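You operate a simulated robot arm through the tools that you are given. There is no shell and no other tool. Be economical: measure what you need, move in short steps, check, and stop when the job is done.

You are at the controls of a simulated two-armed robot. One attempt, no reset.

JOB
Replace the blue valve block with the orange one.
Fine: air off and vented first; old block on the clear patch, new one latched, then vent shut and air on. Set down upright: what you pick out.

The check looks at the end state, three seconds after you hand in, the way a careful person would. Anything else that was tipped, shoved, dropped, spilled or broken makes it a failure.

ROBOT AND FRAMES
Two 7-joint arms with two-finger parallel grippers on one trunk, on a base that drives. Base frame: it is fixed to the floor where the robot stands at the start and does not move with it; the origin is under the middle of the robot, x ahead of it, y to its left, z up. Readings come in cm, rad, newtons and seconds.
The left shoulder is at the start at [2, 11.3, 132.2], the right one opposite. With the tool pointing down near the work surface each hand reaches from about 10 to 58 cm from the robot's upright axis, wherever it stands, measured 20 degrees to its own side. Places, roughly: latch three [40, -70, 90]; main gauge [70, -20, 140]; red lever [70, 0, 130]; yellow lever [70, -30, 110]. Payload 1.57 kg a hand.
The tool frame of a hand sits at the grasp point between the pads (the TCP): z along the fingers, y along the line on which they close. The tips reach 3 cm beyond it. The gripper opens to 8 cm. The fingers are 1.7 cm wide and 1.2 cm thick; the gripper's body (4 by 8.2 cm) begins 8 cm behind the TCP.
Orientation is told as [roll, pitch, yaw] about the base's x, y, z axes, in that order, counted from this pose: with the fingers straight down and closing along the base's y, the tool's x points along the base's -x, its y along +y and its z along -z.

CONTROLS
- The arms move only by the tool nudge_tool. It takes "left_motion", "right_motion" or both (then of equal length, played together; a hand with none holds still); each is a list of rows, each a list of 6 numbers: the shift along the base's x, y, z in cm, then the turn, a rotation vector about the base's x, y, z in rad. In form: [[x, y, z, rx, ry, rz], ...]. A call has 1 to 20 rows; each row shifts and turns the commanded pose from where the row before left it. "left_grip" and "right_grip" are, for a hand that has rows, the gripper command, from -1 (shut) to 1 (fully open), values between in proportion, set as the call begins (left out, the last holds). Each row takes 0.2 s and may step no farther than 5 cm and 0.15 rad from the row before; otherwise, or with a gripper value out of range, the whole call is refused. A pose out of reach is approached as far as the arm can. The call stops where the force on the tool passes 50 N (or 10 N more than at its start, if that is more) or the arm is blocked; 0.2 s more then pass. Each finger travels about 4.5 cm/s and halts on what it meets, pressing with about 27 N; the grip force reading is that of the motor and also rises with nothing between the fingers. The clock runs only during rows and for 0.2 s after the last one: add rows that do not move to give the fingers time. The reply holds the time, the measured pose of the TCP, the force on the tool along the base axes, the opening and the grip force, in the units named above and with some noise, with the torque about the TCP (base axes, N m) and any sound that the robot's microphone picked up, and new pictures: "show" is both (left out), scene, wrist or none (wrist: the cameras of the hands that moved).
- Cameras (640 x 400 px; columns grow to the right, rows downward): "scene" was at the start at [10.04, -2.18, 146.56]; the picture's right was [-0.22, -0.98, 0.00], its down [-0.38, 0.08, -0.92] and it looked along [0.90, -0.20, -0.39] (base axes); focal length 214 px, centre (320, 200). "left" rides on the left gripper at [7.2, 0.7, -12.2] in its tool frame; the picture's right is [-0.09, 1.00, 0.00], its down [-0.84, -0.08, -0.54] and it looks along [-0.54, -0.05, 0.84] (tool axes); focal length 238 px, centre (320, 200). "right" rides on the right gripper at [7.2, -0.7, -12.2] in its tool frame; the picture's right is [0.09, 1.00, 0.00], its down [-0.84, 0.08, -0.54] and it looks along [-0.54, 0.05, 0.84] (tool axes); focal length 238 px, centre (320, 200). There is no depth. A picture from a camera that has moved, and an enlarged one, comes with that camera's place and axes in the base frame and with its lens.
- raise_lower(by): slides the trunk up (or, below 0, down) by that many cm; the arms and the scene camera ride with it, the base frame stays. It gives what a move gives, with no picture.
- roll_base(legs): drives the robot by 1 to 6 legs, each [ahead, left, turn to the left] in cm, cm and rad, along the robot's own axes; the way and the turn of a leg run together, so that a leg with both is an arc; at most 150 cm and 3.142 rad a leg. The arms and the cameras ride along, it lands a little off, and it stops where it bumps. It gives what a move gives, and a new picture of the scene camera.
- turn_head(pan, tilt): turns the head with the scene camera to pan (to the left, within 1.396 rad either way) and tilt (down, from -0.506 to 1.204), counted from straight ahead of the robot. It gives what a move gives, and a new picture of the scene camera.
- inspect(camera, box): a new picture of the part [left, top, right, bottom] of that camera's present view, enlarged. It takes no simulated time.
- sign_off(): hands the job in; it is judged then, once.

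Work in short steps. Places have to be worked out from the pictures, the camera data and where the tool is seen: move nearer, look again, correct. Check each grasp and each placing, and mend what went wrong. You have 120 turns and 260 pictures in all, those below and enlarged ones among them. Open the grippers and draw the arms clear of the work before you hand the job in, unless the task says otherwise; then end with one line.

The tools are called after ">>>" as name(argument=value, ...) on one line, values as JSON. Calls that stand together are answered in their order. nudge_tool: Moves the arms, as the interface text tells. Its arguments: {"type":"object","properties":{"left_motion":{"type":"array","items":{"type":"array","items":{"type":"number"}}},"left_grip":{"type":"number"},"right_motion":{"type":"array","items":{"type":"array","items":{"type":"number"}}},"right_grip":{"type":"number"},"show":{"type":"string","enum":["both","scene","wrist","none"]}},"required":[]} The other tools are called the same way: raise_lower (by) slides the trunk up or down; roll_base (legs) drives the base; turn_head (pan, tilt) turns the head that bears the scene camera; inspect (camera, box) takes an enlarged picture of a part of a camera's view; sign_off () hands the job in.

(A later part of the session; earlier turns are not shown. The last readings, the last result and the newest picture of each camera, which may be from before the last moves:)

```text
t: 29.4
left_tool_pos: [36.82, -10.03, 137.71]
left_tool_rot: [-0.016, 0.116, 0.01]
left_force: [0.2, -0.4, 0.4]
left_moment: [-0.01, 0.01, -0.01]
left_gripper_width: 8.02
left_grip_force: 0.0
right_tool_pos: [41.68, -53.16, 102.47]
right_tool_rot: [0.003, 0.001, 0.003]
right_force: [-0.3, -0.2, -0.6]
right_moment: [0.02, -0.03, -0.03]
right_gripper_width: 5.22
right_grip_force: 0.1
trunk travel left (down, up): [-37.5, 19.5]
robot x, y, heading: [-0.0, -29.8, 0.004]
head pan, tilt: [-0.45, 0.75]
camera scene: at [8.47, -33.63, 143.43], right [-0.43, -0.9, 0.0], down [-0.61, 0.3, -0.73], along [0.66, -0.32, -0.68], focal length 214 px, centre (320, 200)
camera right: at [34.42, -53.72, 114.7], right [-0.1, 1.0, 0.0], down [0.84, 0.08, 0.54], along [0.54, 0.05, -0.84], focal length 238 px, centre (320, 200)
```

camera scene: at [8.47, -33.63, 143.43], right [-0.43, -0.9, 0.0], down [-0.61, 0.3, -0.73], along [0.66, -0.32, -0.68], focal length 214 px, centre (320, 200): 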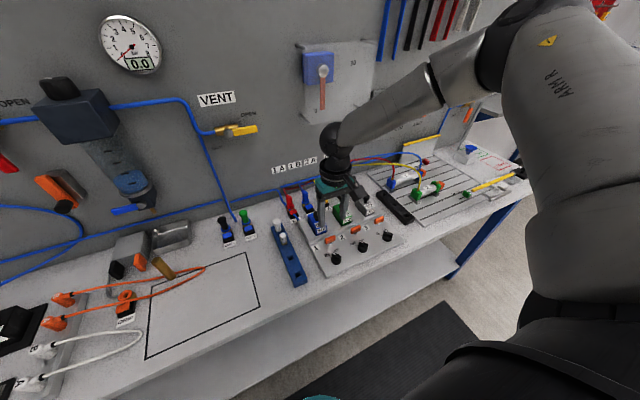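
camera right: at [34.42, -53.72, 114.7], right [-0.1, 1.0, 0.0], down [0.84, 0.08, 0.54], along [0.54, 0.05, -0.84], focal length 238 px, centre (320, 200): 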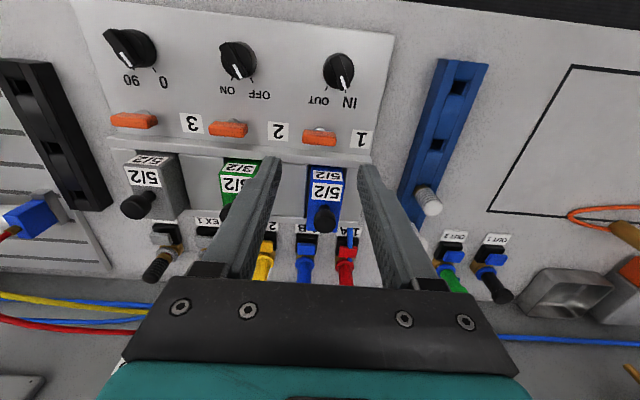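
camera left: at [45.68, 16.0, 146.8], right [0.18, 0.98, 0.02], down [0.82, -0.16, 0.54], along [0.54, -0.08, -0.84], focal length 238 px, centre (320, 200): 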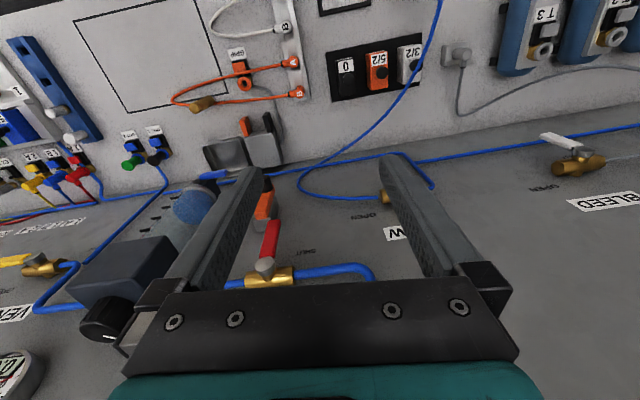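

Latch 1 re-triangulates to [41.8, -53.0, 91.7], right under the open fingers. I'll descend so the tips straddle the tab.

>>> nudge_tool(right_motion=[[0.05, 0.05, -2.5, 0, 0, 0], [0.05, 0.05, -2.5, 0, 0, 0], [0, 0, -2, 0, 0, 0], [0, 0, -0.7, 0, 0, 0], [0, 0, -0.5, 0, 0, 0], [0, 0, 0, 0, 0, 0]])

>>> inspect(camera="right", box=[240, 80, 400, 180])

>>> inspect(camera="scene", box=[280, 180, 408, 260])

```text
t: 30.8
left_tool_pos: [36.8, -9.92, 137.72]
left_tool_rot: [-0.015, 0.115, 0.011]
left_force: [0.6, 0.9, 0.6]
left_moment: [-0.03, 0.0, 0.06]
left_gripper_width: 8.0
left_grip_force: 0.0
right_tool_pos: [39.81, -54.24, 97.13]
right_tool_rot: [0.001, -0.001, 0.002]
right_force: [-0.4, 0.8, -0.2]
right_moment: [-0.01, -0.02, 0.0]
right_gripper_width: 5.22
right_grip_force: 0.0
right hand out of reach, approached as far as the arm can: row 2, 3, 4, 5
trunk travel left (down, up): [-37.5, 19.5]
robot x, y, heading: [-0.32, -29.94, 0.005]
head pan, tilt: [-0.45, 0.75]
camera scene: at [8.47, -33.63, 143.43], right [-0.43, -0.9, 0.0], down [-0.61, 0.3, -0.73], along [0.66, -0.32, -0.68], focal length 214 px, centre (320, 200)
camera right: at [32.61, -54.84, 109.38], right [-0.09, 1.0, 0.0], down [0.84, 0.08, 0.54], along [0.54, 0.05, -0.84], focal length 238 px, centre (320, 200)
```

scene: 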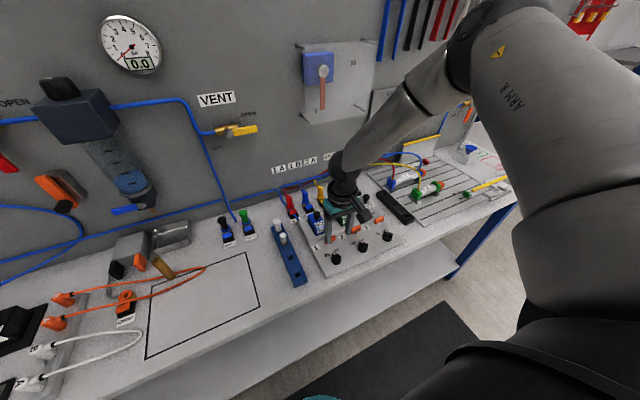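
right: 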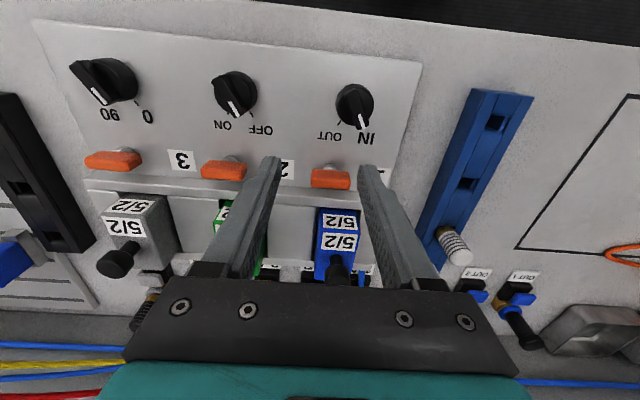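

```text
4.00 times, centred on (320, 130) of right
camera zoom: at [32.61, -54.84, 109.38], right [-0.09, 1.0, 0.0], down [0.84, 0.08, 0.54], along [0.54, 0.05, -0.84], focal length 953 px, centre (320, 480)
```

zoom: 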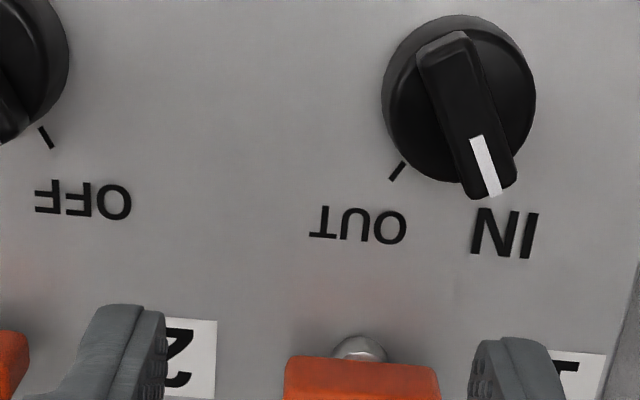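

```text
5.00 times, centred on (344, 220) of scene
camera zoom: at [8.47, -33.63, 143.43], right [-0.43, -0.9, 0.0], down [-0.61, 0.3, -0.73], along [0.66, -0.32, -0.68], focal length 1072 px, centre (200, 100)
```

zoom: 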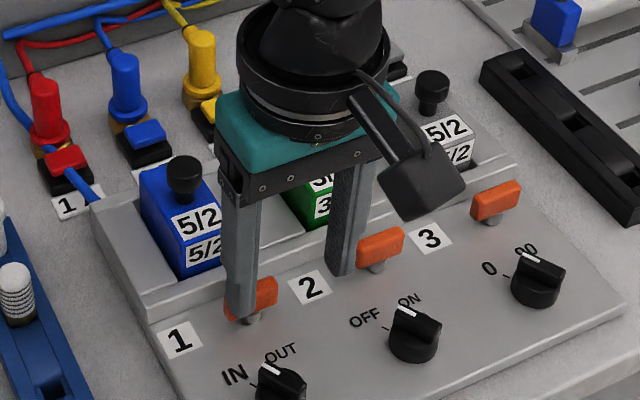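

The arm can't reach that low at this trunk height. I'll lift the hand and then slide the trunk down.

>>> nudge_tool(right_motion=[[0, 0, 4, 0, 0, 0], [0, 0, 4, 0, 0, 0], [0, 0, 4, 0, 0, 0], [0, 0, 4, 0, 0, 0], [0, 0, 4, 0, 0, 0]], show="none")

>>> raise_lower(by=-18)

>>> turn_head(pan=-0.4, tilt=0.7)

```text
t: 32.0
left_tool_pos: [36.77, -9.92, 137.7]
left_tool_rot: [-0.016, 0.117, 0.009]
left_force: [-0.4, 0.4, 0.6]
left_moment: [0.02, -0.02, 0.03]
left_gripper_width: 7.99
left_grip_force: 0.0
right_tool_pos: [39.59, -54.17, 117.38]
right_tool_rot: [0.0, 0.0, 0.003]
right_force: [0.0, -0.7, 0.3]
right_moment: [0.03, -0.05, -0.02]
right_gripper_width: 5.19
right_grip_force: 0.0
trunk travel left (down, up): [-37.5, 19.5]
robot x, y, heading: [0.02, -29.81, -0.0]
head pan, tilt: [-0.45, 0.75]
```

```text
t: 34.0
left_tool_pos: [36.77, -9.99, 119.79]
left_tool_rot: [-0.016, 0.117, 0.012]
left_force: [-0.3, 0.0, 0.0]
left_moment: [-0.02, -0.02, 0.01]
left_gripper_width: 8.01
left_grip_force: 0.0
right_tool_pos: [39.75, -54.18, 99.1]
right_tool_rot: [0.003, 0.0, 0.002]
right_force: [0.8, 0.0, 0.4]
right_moment: [0.01, 0.01, 0.0]
right_gripper_width: 5.17
right_grip_force: 0.0
trunk travel left (down, up): [-19.5, 37.5]
robot x, y, heading: [-0.22, -29.93, -0.003]
head pan, tilt: [-0.45, 0.75]
```

```text
t: 34.6
left_tool_pos: [36.75, -10.05, 119.66]
left_tool_rot: [-0.016, 0.115, 0.01]
left_force: [0.3, 0.7, -0.2]
left_moment: [0.01, 0.0, 0.0]
left_gripper_width: 7.99
left_grip_force: 0.2
right_tool_pos: [39.75, -54.27, 99.27]
right_tool_rot: [0.002, -0.001, 0.002]
right_force: [0.0, 0.0, -1.8]
right_moment: [-0.01, 0.01, 0.02]
right_gripper_width: 5.21
right_grip_force: 0.0
trunk travel left (down, up): [-19.5, 37.5]
robot x, y, heading: [0.15, -29.86, 0.002]
head pan, tilt: [-0.4, 0.7]
camera scene: at [8.83, -33.33, 125.86], right [-0.39, -0.92, 0.0], down [-0.59, 0.25, -0.76], along [0.7, -0.3, -0.64], focal length 214 px, centre (320, 200)
```

scene: 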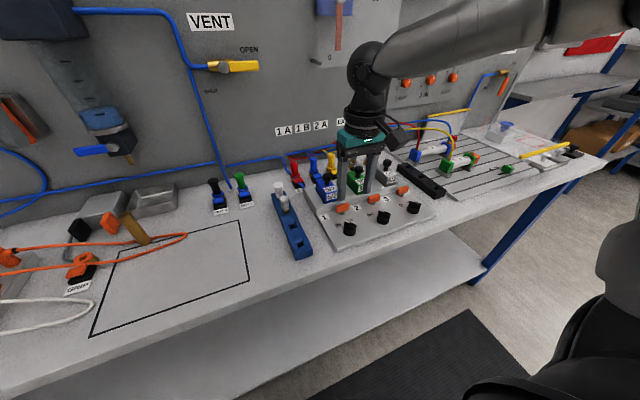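

I now have a closer, lower scene view. I'll move above the latch and descend to straddle it.

>>> nudge_tool(right_motion=[[2.0, 1.15, 0, 0, 0, 0], [0, 0, -2, 0, 0, 0], [0, 0, -1.5, 0, 0, 0], [0, 0, -0.8, 0, 0, 0], [0, 0, 0, 0, 0, 0]], show="wrist")

>>> inspect(camera="scene", box=[300, 160, 428, 240])

```text
t: 35.8
left_tool_pos: [36.77, -10.09, 119.82]
left_tool_rot: [-0.016, 0.117, 0.01]
left_force: [0.5, -0.1, -0.2]
left_moment: [-0.02, 0.02, 0.02]
left_gripper_width: 8.01
left_grip_force: 0.0
right_tool_pos: [41.7, -53.03, 94.9]
right_tool_rot: [0.002, 0.0, 0.001]
right_force: [0.7, 0.8, 0.5]
right_moment: [-0.01, 0.0, 0.02]
right_gripper_width: 5.17
right_grip_force: 0.0
trunk travel left (down, up): [-19.5, 37.5]
robot x, y, heading: [-0.24, -29.35, 0.001]
head pan, tilt: [-0.4, 0.7]
camera right: at [34.54, -53.68, 107.05], right [-0.09, 1.0, 0.0], down [0.84, 0.08, 0.54], along [0.54, 0.05, -0.84], focal length 238 px, centre (320, 200)
```

right: 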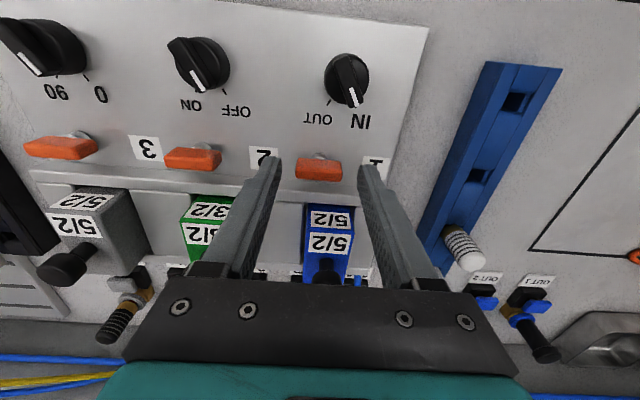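

```text
5.00 times, centred on (364, 200) of scene
camera zoom: at [8.83, -33.33, 125.86], right [-0.39, -0.92, 0.0], down [-0.59, 0.25, -0.76], along [0.7, -0.3, -0.64], focal length 1072 px, centre (100, 200)
```

zoom: 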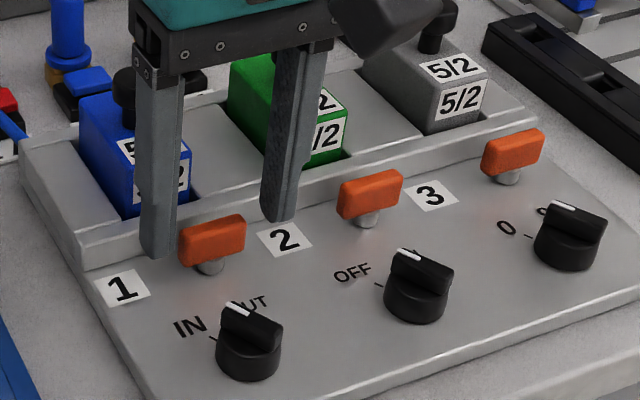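

The tab is a bar on a short post, and the fingers are centred on it. I'll go slightly lower and close on the tab's ends.

>>> nudge_tool(right_motion=[[0, 0, -0.5, 0, 0, 0], [0, 0, -0.3, 0, 0, 0]], show="none")

>>> nudge_tool(right_motion=[[0, 0, 0, 0, 0, 0], [0, 0, 0, 0, 0, 0], [0, 0, 0, 0, 0, 0], [0, 0, 0, 0, 0, 0]], right_grip=-0.6, show="wrist")

>>> inspect(camera="scene", box=[300, 160, 428, 240])

```text
t: 36.4
left_tool_pos: [36.84, -10.17, 119.69]
left_tool_rot: [-0.014, 0.117, 0.012]
left_force: [0.2, -0.3, -0.5]
left_moment: [0.0, -0.02, -0.03]
left_gripper_width: 8.03
left_grip_force: 0.0
right_tool_pos: [41.67, -53.08, 94.07]
right_tool_rot: [0.003, 0.001, 0.003]
right_force: [-0.2, 0.2, 0.2]
right_moment: [-0.05, -0.03, 0.04]
right_gripper_width: 5.2
right_grip_force: 0.1
trunk travel left (down, up): [-19.5, 37.5]
robot x, y, heading: [-0.07, -29.95, 0.002]
head pan, tilt: [-0.4, 0.7]
```

```text
t: 37.4
left_tool_pos: [36.76, -10.01, 119.66]
left_tool_rot: [-0.015, 0.116, 0.01]
left_force: [-0.2, -0.5, -0.2]
left_moment: [-0.04, 0.0, 0.0]
left_gripper_width: 8.01
left_grip_force: 0.0
right_tool_pos: [41.78, -53.08, 94.0]
right_tool_rot: [0.002, 0.001, 0.001]
right_force: [-0.3, -1.9, -0.2]
right_moment: [-0.26, -0.14, -0.01]
right_gripper_width: 3.4
right_grip_force: 40.8
trunk travel left (down, up): [-19.5, 37.5]
robot x, y, heading: [0.13, -29.86, -0.002]
head pan, tilt: [-0.4, 0.7]
camera right: at [34.55, -53.71, 106.25], right [-0.09, 1.0, 0.0], down [0.84, 0.08, 0.54], along [0.54, 0.05, -0.84], focal length 238 px, centre (320, 200)
```

right: 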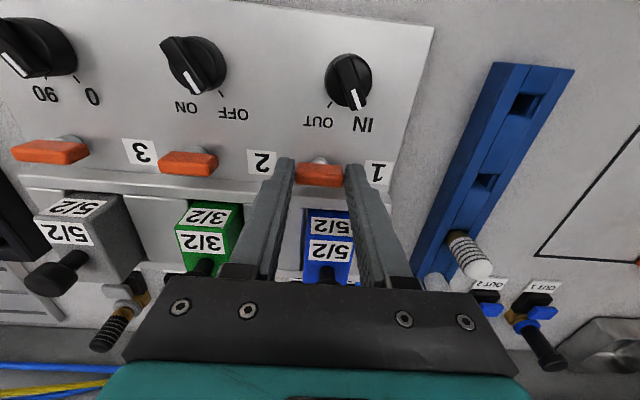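

```text
5.00 times, centred on (364, 200) of scene
camera zoom: at [8.84, -33.35, 125.86], right [-0.39, -0.92, 0.0], down [-0.59, 0.25, -0.76], along [0.7, -0.3, -0.64], focal length 1072 px, centre (100, 200)
```

zoom: 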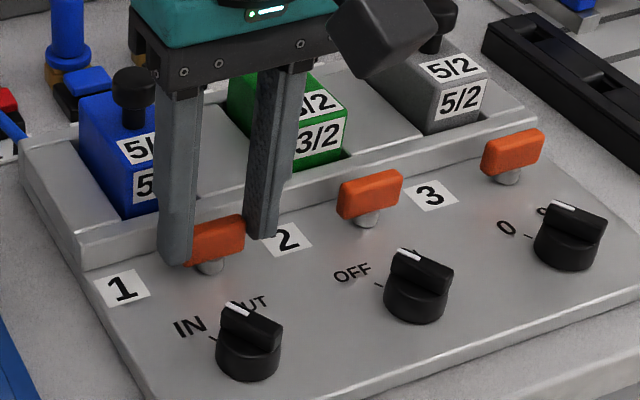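

The tab is held, at a width of 3.4 cm. I'll test with a gentle 0.4 cm pull toward me and read the force.

>>> nudge_tool(right_motion=[[-0.2, 0, 0, 0, 0, 0], [-0.2, 0, 0, 0, 0, 0], [0, 0, 0, 0, 0, 0]], show="none")

>>> inspect(camera="scene", box=[300, 160, 428, 240])

```text
t: 38.2
left_tool_pos: [37.06, -10.04, 119.58]
left_tool_rot: [-0.014, 0.12, 0.011]
left_force: [0.7, 0.5, -0.8]
left_moment: [-0.01, 0.02, -0.01]
left_gripper_width: 8.0
left_grip_force: 0.1
right_tool_pos: [41.68, -53.12, 94.09]
right_tool_rot: [0.001, -0.006, 0.003]
right_force: [20.0, -1.7, -7.2]
right_moment: [-0.29, -0.46, -0.02]
right_gripper_width: 3.38
right_grip_force: 41.5
trunk travel left (down, up): [-19.5, 37.5]
robot x, y, heading: [0.24, -30.19, 0.001]
head pan, tilt: [-0.4, 0.7]
```

```text
5.00 times, centred on (364, 200) of scene
camera zoom: at [9.12, -33.36, 125.83], right [-0.39, -0.92, 0.0], down [-0.6, 0.25, -0.76], along [0.7, -0.3, -0.65], focal length 1072 px, centre (100, 200)
```

zoom: 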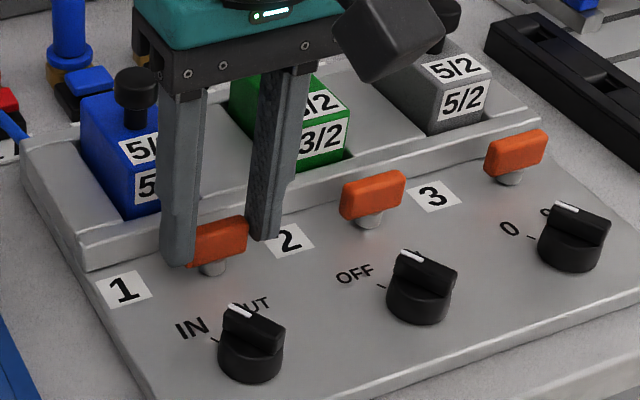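

It resists firmly at 20 N, so it doesn't slide. I'll return and try a small twist about the vertical.

>>> nudge_tool(right_motion=[[0.2, 0, 0, 0, 0, 0], [0.2, 0, 0, 0, 0, 0], [0, 0, 0, 0, 0, 0.06], [0, 0, 0, 0, 0, 0.06], [0, 0, 0, 0, 0, 0]], show="none")

>>> nudge_tool(right_motion=[[0, 0, 0, 0, 0, -0.06], [0, 0, 0, 0, 0, -0.06], [0, 0, 0, 0, 0, -0.06], [0, 0, 0, 0, 0, -0.06], [0, 0, 0, 0, 0, 0]], show="wrist")

```text
t: 39.4
left_tool_pos: [36.81, -10.12, 119.59]
left_tool_rot: [-0.014, 0.118, 0.012]
left_force: [-0.3, 0.9, -0.4]
left_moment: [0.01, 0.02, -0.02]
left_gripper_width: 8.01
left_grip_force: 0.0
right_tool_pos: [41.74, -53.07, 94.05]
right_tool_rot: [0.002, 0.002, 0.124]
right_force: [5.7, -5.8, 0.3]
right_moment: [0.1, -0.84, -0.02]
right_gripper_width: 3.4
right_grip_force: 41.2
trunk travel left (down, up): [-19.5, 37.5]
robot x, y, heading: [-0.01, -29.95, -0.002]
head pan, tilt: [-0.4, 0.7]
```

```text
t: 40.6
left_tool_pos: [36.76, -10.02, 119.78]
left_tool_rot: [-0.016, 0.117, 0.011]
left_force: [-0.2, -1.0, 0.1]
left_moment: [-0.01, 0.01, 0.04]
left_gripper_width: 7.99
left_grip_force: 0.1
right_tool_pos: [41.42, -52.92, 94.04]
right_tool_rot: [0.003, 0.003, -0.12]
right_force: [-2.5, -0.4, 1.6]
right_moment: [-0.16, 0.26, 0.78]
right_gripper_width: 3.42
right_grip_force: 41.2
trunk travel left (down, up): [-19.5, 37.5]
robot x, y, heading: [-0.36, -29.81, -0.003]
head pan, tilt: [-0.4, 0.7]
camera right: at [34.38, -52.78, 106.28], right [0.03, 1.0, 0.0], down [0.84, -0.02, 0.54], along [0.54, -0.01, -0.84], focal length 238 px, centre (320, 200)
```

right: 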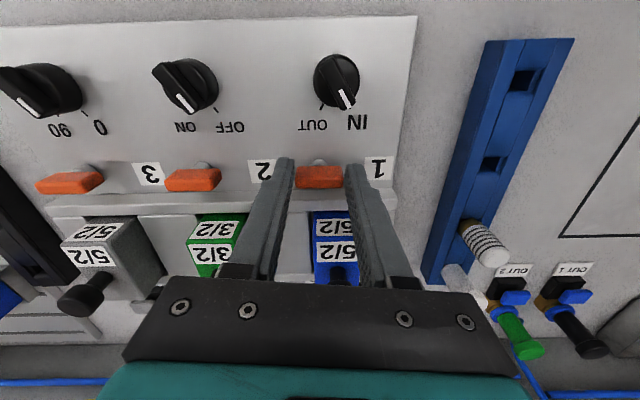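

Turning counter-clockwise is free (no torque) and clockwise meets a stop at 0.78 N·m, so it's a quarter-turn latch that undoes counter-clockwise. I'll let go, lift, and re-grip with yaw -90° across its thin faces so I can turn it through 90°.

>>> nudge_tool(right_motion=[[0, 0, 0, 0, 0, 0.06], [0, 0, 0, 0, 0, 0.06], [0, 0, 0, 0, 0, 0], [0, 0, 0, 0, 0, 0]], right_grip=0, show="none")

>>> nudge_tool(right_motion=[[0, 0, 2.5, 0, 0, 0], [0, 0, 2.5, 0, 0, -0.1], [0, 0, 1, 0, 0, -0.147], [0, 0, 0, 0, 0, -0.147], [0, 0, 0, 0, 0, -0.147], [0, 0, 0, 0, 0, -0.147], [0, 0, 0, 0, 0, -0.147], [0, 0, 0, 0, 0, -0.147], [0, 0, 0, 0, 0, -0.147], [0, 0, 0, 0, 0, -0.147], [0, 0, 0, 0, 0, -0.147], [0, 0, 0, 0, 0, -0.148], [0, 0, 0, 0, 0, 0]], right_grip=-0.3, show="wrist")

>>> inspect(camera="scene", box=[300, 160, 428, 240])

>>> inspect(camera="right", box=[240, 80, 400, 180])

```text
t: 41.6
left_tool_pos: [36.9, -10.0, 119.71]
left_tool_rot: [-0.016, 0.117, 0.01]
left_force: [0.3, -0.1, 0.2]
left_moment: [0.06, 0.0, 0.02]
left_gripper_width: 8.01
left_grip_force: 0.1
right_tool_pos: [41.68, -53.14, 94.11]
right_tool_rot: [0.0, 0.0, 0.003]
right_force: [-0.6, -0.4, 0.7]
right_moment: [-0.03, 0.0, -0.01]
right_gripper_width: 3.98
right_grip_force: 0.1
trunk travel left (down, up): [-19.5, 37.5]
robot x, y, heading: [0.13, -30.29, -0.006]
head pan, tilt: [-0.4, 0.7]
```

```text
t: 44.4
left_tool_pos: [36.84, -10.01, 119.64]
left_tool_rot: [-0.017, 0.117, 0.012]
left_force: [-0.2, 0.2, 0.6]
left_moment: [-0.03, -0.01, 0.0]
left_gripper_width: 7.98
left_grip_force: 0.0
right_tool_pos: [41.66, -53.09, 100.1]
right_tool_rot: [0.0, -0.001, -1.571]
right_force: [0.0, -0.7, -0.8]
right_moment: [0.01, -0.01, -0.03]
right_gripper_width: 2.8
right_grip_force: 0.1
trunk travel left (down, up): [-19.5, 37.5]
robot x, y, heading: [0.1, -29.6, 0.001]
head pan, tilt: [-0.4, 0.7]
camera right: at [41.0, -45.79, 112.27], right [1.0, 0.09, 0.0], down [0.08, -0.84, 0.54], along [0.05, -0.54, -0.84], focal length 238 px, centre (320, 200)
```

right: 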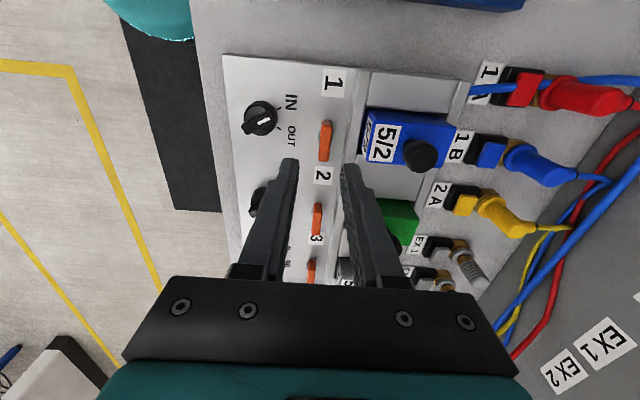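

```text
5.00 times, centred on (364, 200) of scene
camera zoom: at [8.84, -33.33, 125.86], right [-0.39, -0.92, 0.0], down [-0.59, 0.25, -0.76], along [0.7, -0.3, -0.64], focal length 1072 px, centre (100, 200)
```

zoom: 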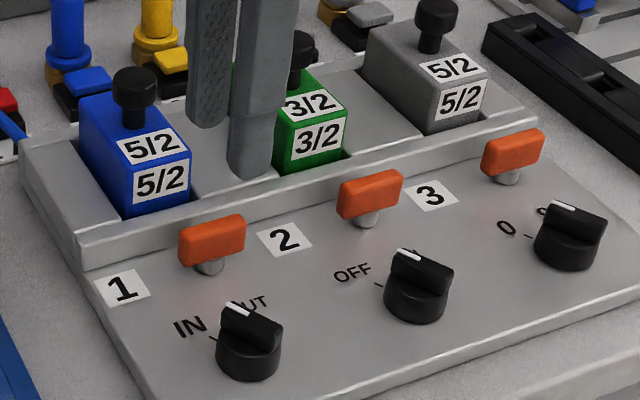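

```text
4.00 times, centred on (320, 130) of right
camera zoom: at [41.0, -45.79, 112.27], right [1.0, 0.09, 0.0], down [0.08, -0.84, 0.54], along [0.05, -0.54, -0.84], focal length 953 px, centre (320, 480)
```

zoom: 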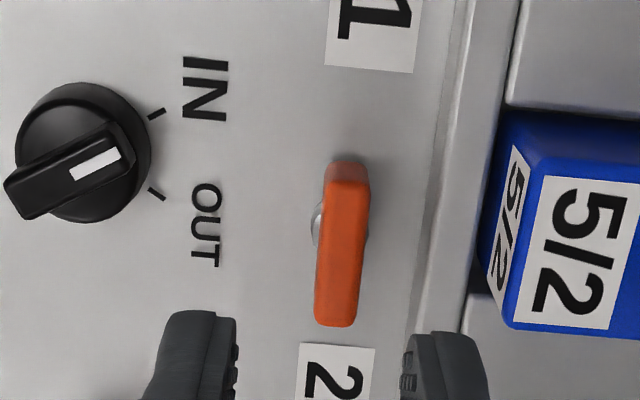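

The bar's post is at about [42.05, -52.85], with about 1.5 cm clear to the rail lip. I'll narrow the grip, align, and come down slowly across the thin faces.

>>> nudge_tool(right_motion=[[0.3, 0.2, -2, 0, 0, 0], [0, 0, -2, 0, 0, 0], [0, 0, -0.6, 0, 0, 0], [0, 0, -0.5, 0, 0, 0], [0, 0, -0.3, 0, 0, 0], [0, 0, 0, 0, 0, 0]], right_grip=-0.45, show="wrist")

>>> inspect(camera="scene", box=[300, 160, 428, 240])

>>> inspect(camera="right", box=[240, 80, 400, 180])

```text
t: 45.8
left_tool_pos: [36.81, -10.06, 119.73]
left_tool_rot: [-0.016, 0.117, 0.011]
left_force: [0.3, -0.2, -1.1]
left_moment: [-0.02, 0.0, 0.0]
left_gripper_width: 7.99
left_grip_force: 0.0
right_tool_pos: [42.0, -52.9, 94.51]
right_tool_rot: [0.003, 0.0, -1.569]
right_force: [-0.5, -0.2, -1.0]
right_moment: [0.04, 0.01, 0.03]
right_gripper_width: 2.19
right_grip_force: 0.1
trunk travel left (down, up): [-19.5, 37.5]
robot x, y, heading: [0.01, -29.89, -0.0]
head pan, tilt: [-0.4, 0.7]
camera right: at [41.31, -45.59, 106.87], right [1.0, 0.09, 0.0], down [0.08, -0.84, 0.54], along [0.05, -0.54, -0.84], focal length 238 px, centre (320, 200)
```

right: 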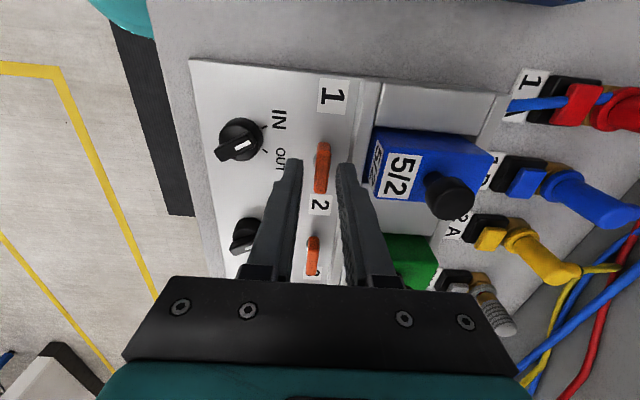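

```text
5.00 times, centred on (364, 200) of scene
camera zoom: at [8.83, -33.33, 125.86], right [-0.39, -0.92, 0.0], down [-0.59, 0.25, -0.76], along [0.7, -0.3, -0.64], focal length 1072 px, centre (100, 200)
```

zoom: 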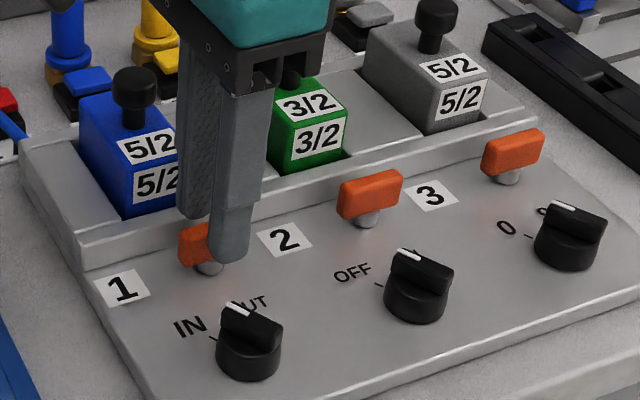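

```text
4.00 times, centred on (320, 130) of right
camera zoom: at [41.31, -45.59, 106.87], right [1.0, 0.09, 0.0], down [0.08, -0.84, 0.54], along [0.05, -0.54, -0.84], focal length 953 px, centre (320, 480)
```

zoom: 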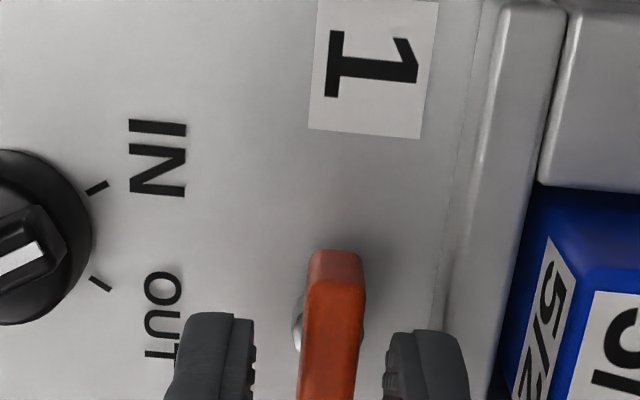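

The fingers straddle the bar without contact. I'll close and turn counter-clockwise.

>>> nudge_tool(right_motion=[[0, 0, -0.2, 0, 0, 0], [0, 0, 0, 0, 0, 0], [0, 0, 0, 0, 0, 0]], right_grip=-1, show="none")

>>> nudge_tool(right_motion=[[0, 0, 0, 0, 0, 0.13], [0, 0, 0, 0, 0, 0.13], [0, 0, 0, 0, 0, 0.13], [0, 0, 0, 0, 0, 0.13], [0, 0, 0, 0, 0, 0.13], [0, 0, 0, 0, 0, 0]], show="wrist")

>>> inspect(camera="scene", box=[300, 160, 428, 240])

```text
t: 46.6
left_tool_pos: [36.99, -9.92, 119.66]
left_tool_rot: [-0.015, 0.118, 0.01]
left_force: [0.0, -0.2, 0.6]
left_moment: [0.02, 0.0, 0.03]
left_gripper_width: 7.98
left_grip_force: 0.1
right_tool_pos: [42.08, -52.93, 94.64]
right_tool_rot: [0.006, 0.001, -1.569]
right_force: [7.5, -2.6, 9.9]
right_moment: [0.07, -0.23, -0.02]
right_gripper_width: 0.99
right_grip_force: 27.8
trunk travel left (down, up): [-19.5, 37.5]
robot x, y, heading: [0.4, -29.55, -0.003]
head pan, tilt: [-0.4, 0.7]
```

```text
t: 48.0
left_tool_pos: [36.77, -10.11, 119.78]
left_tool_rot: [-0.015, 0.117, 0.009]
left_force: [0.4, 0.0, -0.5]
left_moment: [-0.04, 0.0, 0.01]
left_gripper_width: 7.98
left_grip_force: 0.0
right_tool_pos: [41.99, -52.99, 94.59]
right_tool_rot: [0.002, -0.001, -0.917]
right_force: [5.4, -6.2, 18.7]
right_moment: [-0.18, -0.1, 0.02]
right_gripper_width: 1.0
right_grip_force: 28.3
trunk travel left (down, up): [-19.5, 37.5]
robot x, y, heading: [-0.05, -29.73, -0.005]
head pan, tilt: [-0.4, 0.7]
camera right: at [37.08, -47.52, 106.75], right [0.73, 0.68, 0.0], down [0.57, -0.62, 0.54], along [0.37, -0.4, -0.84], focal length 238 px, centre (320, 200)
```

right: 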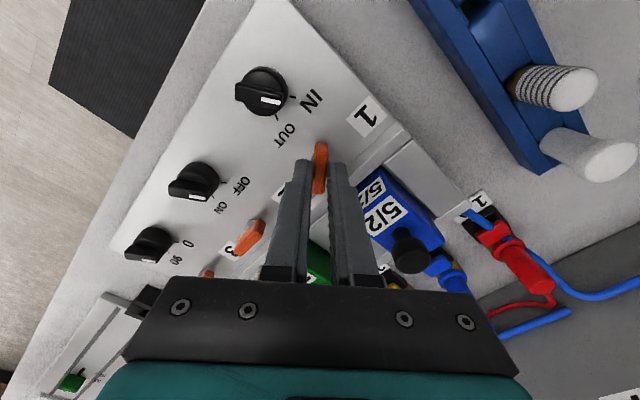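

```text
5.00 times, centred on (364, 200) of scene
camera zoom: at [8.79, -33.34, 125.87], right [-0.39, -0.92, 0.0], down [-0.59, 0.25, -0.77], along [0.71, -0.3, -0.64], focal length 1072 px, centre (100, 200)
```

zoom: 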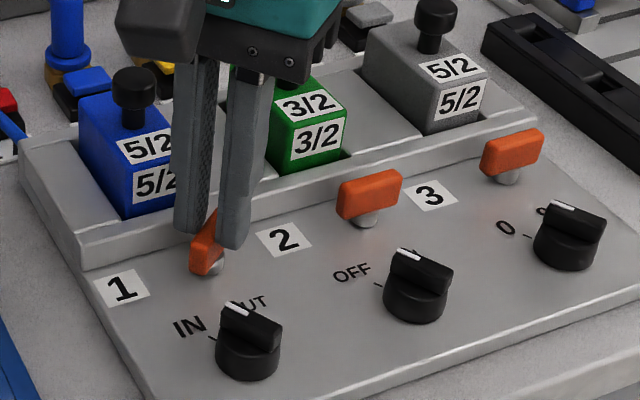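

The bar turns. There is some upward force, so I'll lift 0.25 cm and continue turning.

>>> nudge_tool(right_motion=[[0, 0, 0.25, 0, 0, 0], [0, 0, 0, 0, 0, 0.13], [0, 0, 0, 0, 0, 0.13], [0, 0, 0, 0, 0, 0.13], [0, 0, 0, 0, 0, 0.13], [0, 0, 0, 0, 0, 0.13], [0, 0, 0, 0, 0, 0.13], [0, 0, 0, 0, 0, 0.13], [0, 0, 0, 0, 0, 0]], show="wrist")

>>> inspect(camera="scene", box=[300, 160, 428, 240])

```text
t: 50.0
left_tool_pos: [36.9, -10.21, 119.64]
left_tool_rot: [-0.013, 0.117, 0.011]
left_force: [-0.4, 0.2, -0.5]
left_moment: [0.02, -0.02, 0.0]
left_gripper_width: 7.97
left_grip_force: 0.1
right_tool_pos: [41.9, -53.28, 94.63]
right_tool_rot: [-0.001, 0.004, -0.007]
right_force: [-1.4, -11.0, -14.1]
right_moment: [-0.31, 0.04, -0.02]
right_gripper_width: 0.97
right_grip_force: 28.0
trunk travel left (down, up): [-19.5, 37.5]
robot x, y, heading: [-0.16, -29.78, 0.002]
head pan, tilt: [-0.4, 0.7]
camera right: at [34.82, -53.63, 106.81], right [-0.08, 1.0, 0.0], down [0.84, 0.07, 0.54], along [0.54, 0.05, -0.84], focal length 238 px, centre (320, 200)
```

right: 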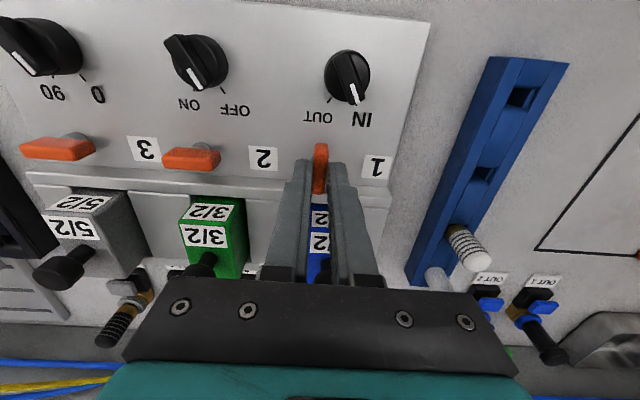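

```text
5.00 times, centred on (364, 200) of scene
camera zoom: at [8.9, -33.51, 125.84], right [-0.39, -0.92, 0.0], down [-0.59, 0.25, -0.76], along [0.7, -0.3, -0.65], focal length 1072 px, centre (100, 200)
```

zoom: 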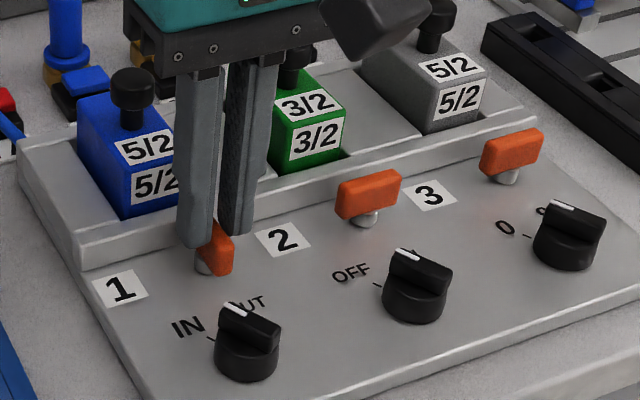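

The bar now points along x, 90° round. I'll nudge a little further to feel for the stop.

>>> nudge_tool(right_motion=[[0, 0, 0, 0, 0, 0.05], [0, 0, 0, 0, 0, 0.05], [0, 0, 0, 0, 0, 0]], show="none")

```text
t: 50.8
left_tool_pos: [36.91, -10.18, 119.77]
left_tool_rot: [-0.014, 0.117, 0.011]
left_force: [0.6, -0.6, -1.1]
left_moment: [0.0, -0.01, -0.01]
left_gripper_width: 7.99
left_grip_force: 0.1
right_tool_pos: [41.95, -53.05, 94.63]
right_tool_rot: [0.002, 0.003, 0.092]
right_force: [-4.3, -11.1, -12.2]
right_moment: [-0.33, 0.44, -0.56]
right_gripper_width: 1.11
right_grip_force: 28.0
trunk travel left (down, up): [-19.5, 37.5]
robot x, y, heading: [-0.03, -29.77, 0.001]
head pan, tilt: [-0.4, 0.7]
```

The torque shows the stop is reached, so latch 1 is undone. I'll release, lift, and move above the blue block.

>>> nudge_tool(right_motion=[[0, 0, 0, 0, 0, -0.05], [0, 0, 0, 0, 0, -0.05], [0, 0, 0, 0, 0, 0], [0, 0, 0, 0, 0, 0], [0, 0, 0, 0, 0, 0]], right_grip=-0.4, show="none")

>>> nudge_tool(right_motion=[[0, 0, 3, 0, 0, 0], [0, 0, 4, 0, 0, 0], [0, 0, 3, 0, 0, 0], [0, 0, 1, 0, 0, 0], [0, 0, 0, 0, 0, 0]], right_grip=0.5)

>>> inspect(camera="scene", box=[300, 160, 428, 240])

>>> inspect(camera="right", box=[240, 110, 400, 210])

```text
t: 52.0
left_tool_pos: [36.66, -10.12, 119.69]
left_tool_rot: [-0.016, 0.118, 0.009]
left_force: [-0.7, -0.4, -0.3]
left_moment: [0.0, 0.01, 0.0]
left_gripper_width: 8.01
left_grip_force: 0.0
right_tool_pos: [41.86, -53.01, 94.84]
right_tool_rot: [0.002, 0.0, -0.008]
right_force: [-0.3, -0.7, 0.0]
right_moment: [0.01, 0.01, -0.01]
right_gripper_width: 2.41
right_grip_force: 0.0
trunk travel left (down, up): [-19.5, 37.5]
robot x, y, heading: [-0.03, -29.7, -0.0]
head pan, tilt: [-0.4, 0.7]
```

```text
t: 53.2
left_tool_pos: [36.71, -10.13, 119.71]
left_tool_rot: [-0.016, 0.118, 0.01]
left_force: [-0.6, 0.7, -0.3]
left_moment: [0.0, -0.01, 0.0]
left_gripper_width: 7.99
left_grip_force: 0.2
right_tool_pos: [41.97, -52.72, 105.79]
right_tool_rot: [0.0, 0.0, -0.008]
right_force: [-0.1, 0.3, -0.8]
right_moment: [0.0, 0.02, 0.01]
right_gripper_width: 5.99
right_grip_force: 0.1
trunk travel left (down, up): [-19.5, 37.5]
robot x, y, heading: [-0.14, -29.43, 0.0]
head pan, tilt: [-0.4, 0.7]
camera scene: at [8.84, -33.33, 125.86], right [-0.39, -0.92, 0.0], down [-0.59, 0.25, -0.76], along [0.7, -0.3, -0.64], focal length 214 px, centre (320, 200)
camera right: at [34.81, -53.41, 118.01], right [-0.08, 1.0, 0.0], down [0.84, 0.07, 0.54], along [0.54, 0.05, -0.84], focal length 238 px, centre (320, 200)
```

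scene: 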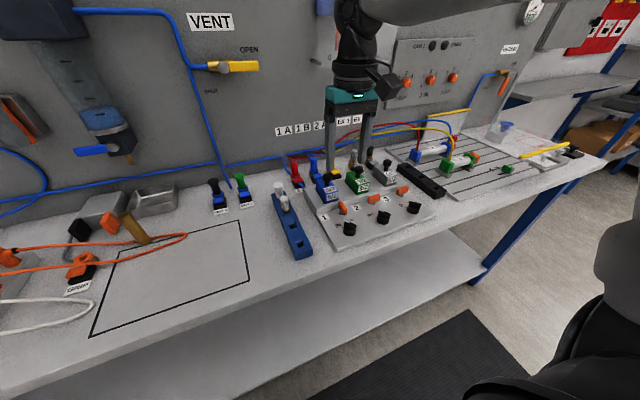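
right: 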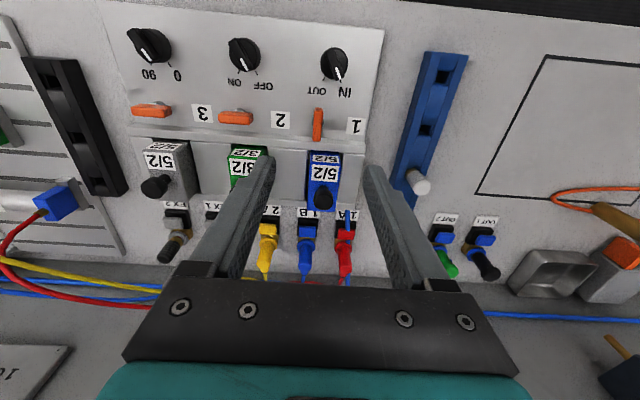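

```text
5.00 times, centred on (364, 200) of scene
camera zoom: at [8.84, -33.33, 125.86], right [-0.39, -0.92, 0.0], down [-0.59, 0.25, -0.76], along [0.7, -0.3, -0.64], focal length 1072 px, centre (100, 200)
```

zoom: 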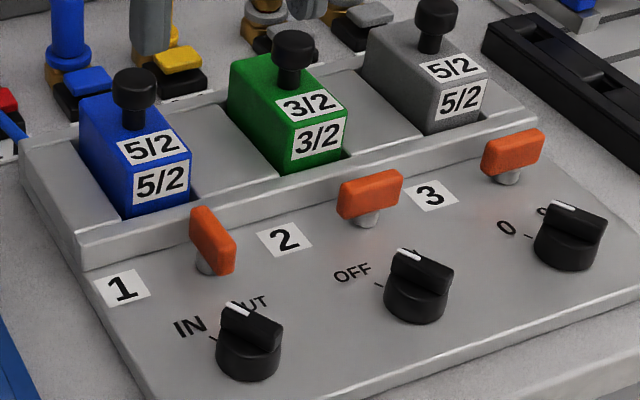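

```text
4.00 times, centred on (320, 160) of right
camera zoom: at [34.81, -53.41, 118.01], right [-0.08, 1.0, 0.0], down [0.84, 0.07, 0.54], along [0.54, 0.05, -0.84], focal length 953 px, centre (320, 360)
```

zoom: 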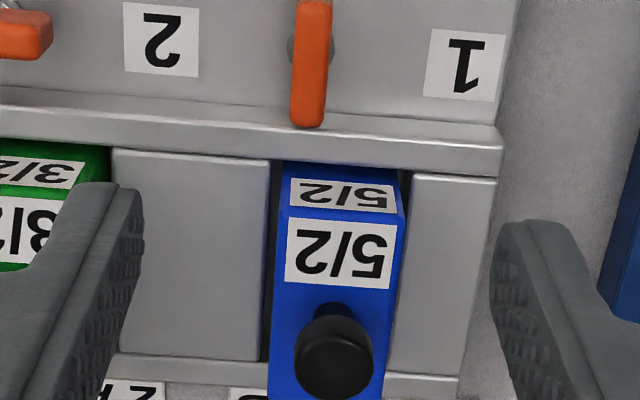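

Latch 1 is open. Triangulation puts the blue block's centre at about [47.4, -51.9], its top near z≈95 and its knob at [47.8, -51.8, 96.8]. I'll align over it and descend partway.

>>> nudge_tool(right_motion=[[2.7, 0.4, 0, 0, 0, 0], [2.7, 0.4, 0, 0, 0, 0], [0, 0, -3, 0, 0, 0], [0, 0, -2, 0, 0, 0], [0, 0, 0, 0, 0, 0]], show="wrist")

>>> inspect(camera="scene", box=[300, 130, 428, 210])

```text
t: 54.4
left_tool_pos: [36.74, -9.95, 119.72]
left_tool_rot: [-0.016, 0.117, 0.011]
left_force: [-0.3, -0.7, 0.9]
left_moment: [0.0, -0.03, -0.04]
left_gripper_width: 7.98
left_grip_force: 0.1
right_tool_pos: [47.36, -52.11, 100.87]
right_tool_rot: [0.001, 0.0, -0.011]
right_force: [0.1, -0.6, -0.6]
right_moment: [-0.02, 0.0, 0.04]
right_gripper_width: 6.0
right_grip_force: 0.1
trunk travel left (down, up): [-19.5, 37.5]
robot x, y, heading: [-0.49, -29.99, 0.003]
head pan, tilt: [-0.4, 0.7]
camera right: at [40.2, -52.65, 112.99], right [-0.08, 1.0, 0.0], down [0.84, 0.07, 0.54], along [0.54, 0.05, -0.84], focal length 238 px, centre (320, 200)
```

right: 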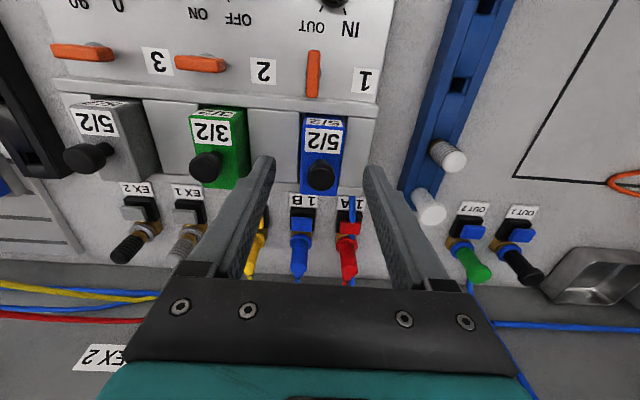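

```text
5.00 times, centred on (364, 170) of scene
camera zoom: at [8.83, -33.33, 125.86], right [-0.39, -0.92, 0.0], down [-0.59, 0.25, -0.77], along [0.7, -0.3, -0.64], focal length 1072 px, centre (100, 350)
```

zoom: 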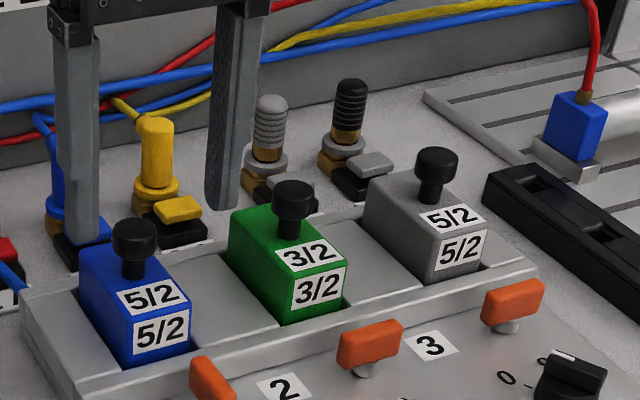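

Refined block centre: about [48.3, -51.8]. I'll align and descend around the body.

>>> nudge_tool(right_motion=[[0.9, 0.25, 0, 0, 0, 0], [0, 0, -2, 0, 0, 0], [0, 0, -1.5, 0, 0, 0], [0, 0, -0.9, 0, 0, 0], [0, 0, 0, 0, 0, 0]], show="wrist")

>>> inspect(camera="scene", box=[300, 130, 428, 210])

>>> inspect(camera="right", box=[240, 80, 400, 180])

```text
t: 55.6
left_tool_pos: [36.74, -9.99, 119.71]
left_tool_rot: [-0.016, 0.117, 0.01]
left_force: [0.2, 0.1, 0.6]
left_moment: [0.0, 0.0, -0.04]
left_gripper_width: 7.96
left_grip_force: 0.1
right_tool_pos: [48.35, -51.73, 96.25]
right_tool_rot: [0.001, 0.0, -0.007]
right_force: [0.4, -0.1, 0.1]
right_moment: [0.0, 0.03, -0.04]
right_gripper_width: 6.02
right_grip_force: 0.1
trunk travel left (down, up): [-19.5, 37.5]
robot x, y, heading: [-0.08, -29.53, -0.003]
head pan, tilt: [-0.4, 0.7]
camera right: at [41.12, -52.37, 108.53], right [-0.08, 1.0, 0.0], down [0.84, 0.07, 0.54], along [0.54, 0.05, -0.84], focal length 238 px, centre (320, 200)
```

right: 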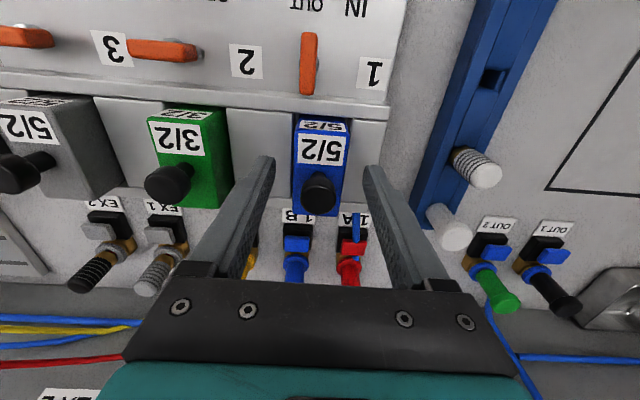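

```text
5.00 times, centred on (364, 170) of scene
camera zoom: at [8.83, -33.33, 125.86], right [-0.39, -0.92, 0.0], down [-0.59, 0.25, -0.76], along [0.7, -0.3, -0.64], focal length 1072 px, centre (100, 350)
```

zoom: 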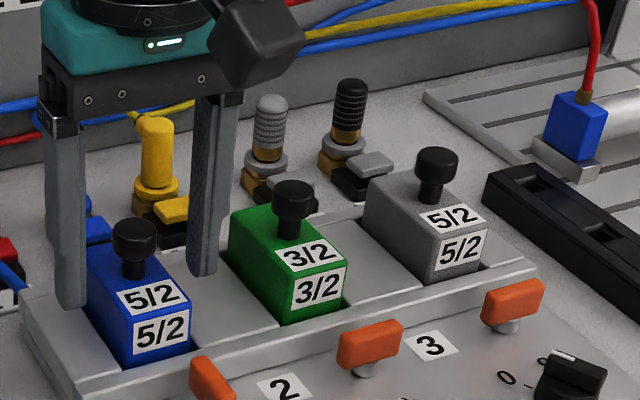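

```text
4.00 times, centred on (320, 130) of right
camera zoom: at [41.12, -52.37, 108.53], right [-0.08, 1.0, 0.0], down [0.84, 0.07, 0.54], along [0.54, 0.05, -0.84], focal length 953 px, centre (320, 480)
```

zoom: 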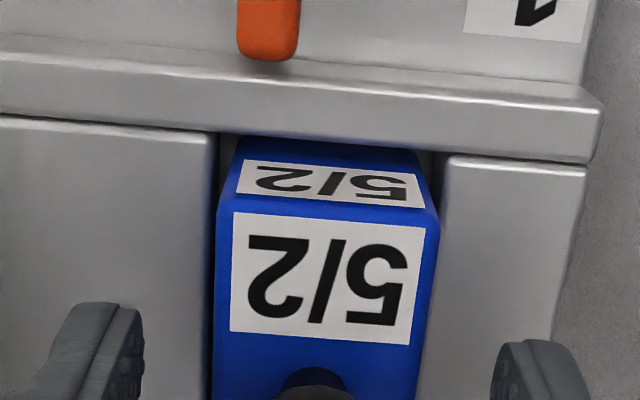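

The fingers sit either side of the blue body with even gaps. I'll lower 0.4 cm more and close.

>>> nudge_tool(right_motion=[[0, 0, -0.4, 0, 0, 0], [0, 0, 0, 0, 0, 0]], show="none")

>>> nudge_tool(right_motion=[[0, 0, 0, 0, 0, 0], [0, 0, 0, 0, 0, 0], [0, 0, 0, 0, 0, 0], [0, 0, 0, 0, 0, 0], [0, 0, 0, 0, 0, 0]], right_grip=-1, show="none")

>>> inspect(camera="right", box=[240, 80, 400, 180])

```text
t: 56.2
left_tool_pos: [36.77, -10.14, 119.69]
left_tool_rot: [-0.015, 0.116, 0.01]
left_force: [0.6, 0.4, 0.2]
left_moment: [0.01, -0.02, 0.01]
left_gripper_width: 7.98
left_grip_force: 0.0
right_tool_pos: [48.26, -51.93, 95.95]
right_tool_rot: [0.002, -0.001, -0.008]
right_force: [0.5, 0.2, -0.8]
right_moment: [-0.02, 0.0, -0.01]
right_gripper_width: 5.99
right_grip_force: 0.0
trunk travel left (down, up): [-19.5, 37.5]
robot x, y, heading: [0.22, -30.04, -0.0]
head pan, tilt: [-0.4, 0.7]
```

```text
t: 57.4
left_tool_pos: [36.82, -10.03, 119.68]
left_tool_rot: [-0.016, 0.116, 0.012]
left_force: [0.1, 0.1, 0.0]
left_moment: [0.05, 0.01, 0.03]
left_gripper_width: 7.98
left_grip_force: 0.1
right_tool_pos: [48.28, -51.85, 95.98]
right_tool_rot: [0.003, 0.001, -0.008]
right_force: [-0.4, -1.3, 0.2]
right_moment: [-0.03, -0.06, -0.04]
right_gripper_width: 3.58
right_grip_force: 27.0
trunk travel left (down, up): [-19.5, 37.5]
robot x, y, heading: [0.13, -30.0, -0.001]
head pan, tilt: [-0.4, 0.7]
```

```text
4.00 times, centred on (320, 130) of right
camera zoom: at [41.11, -52.38, 108.17], right [-0.08, 1.0, 0.0], down [0.84, 0.07, 0.54], along [0.54, 0.05, -0.84], focal length 953 px, centre (320, 480)
```

zoom: 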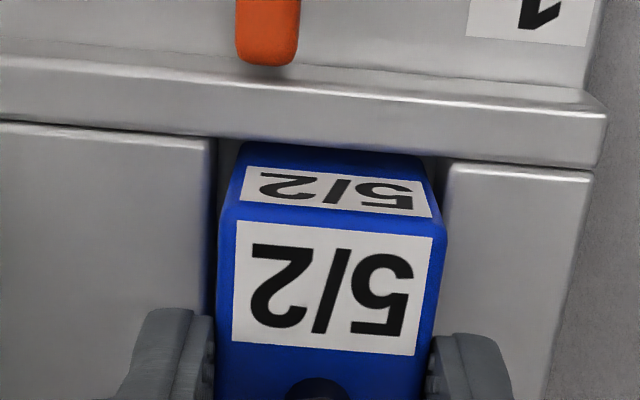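

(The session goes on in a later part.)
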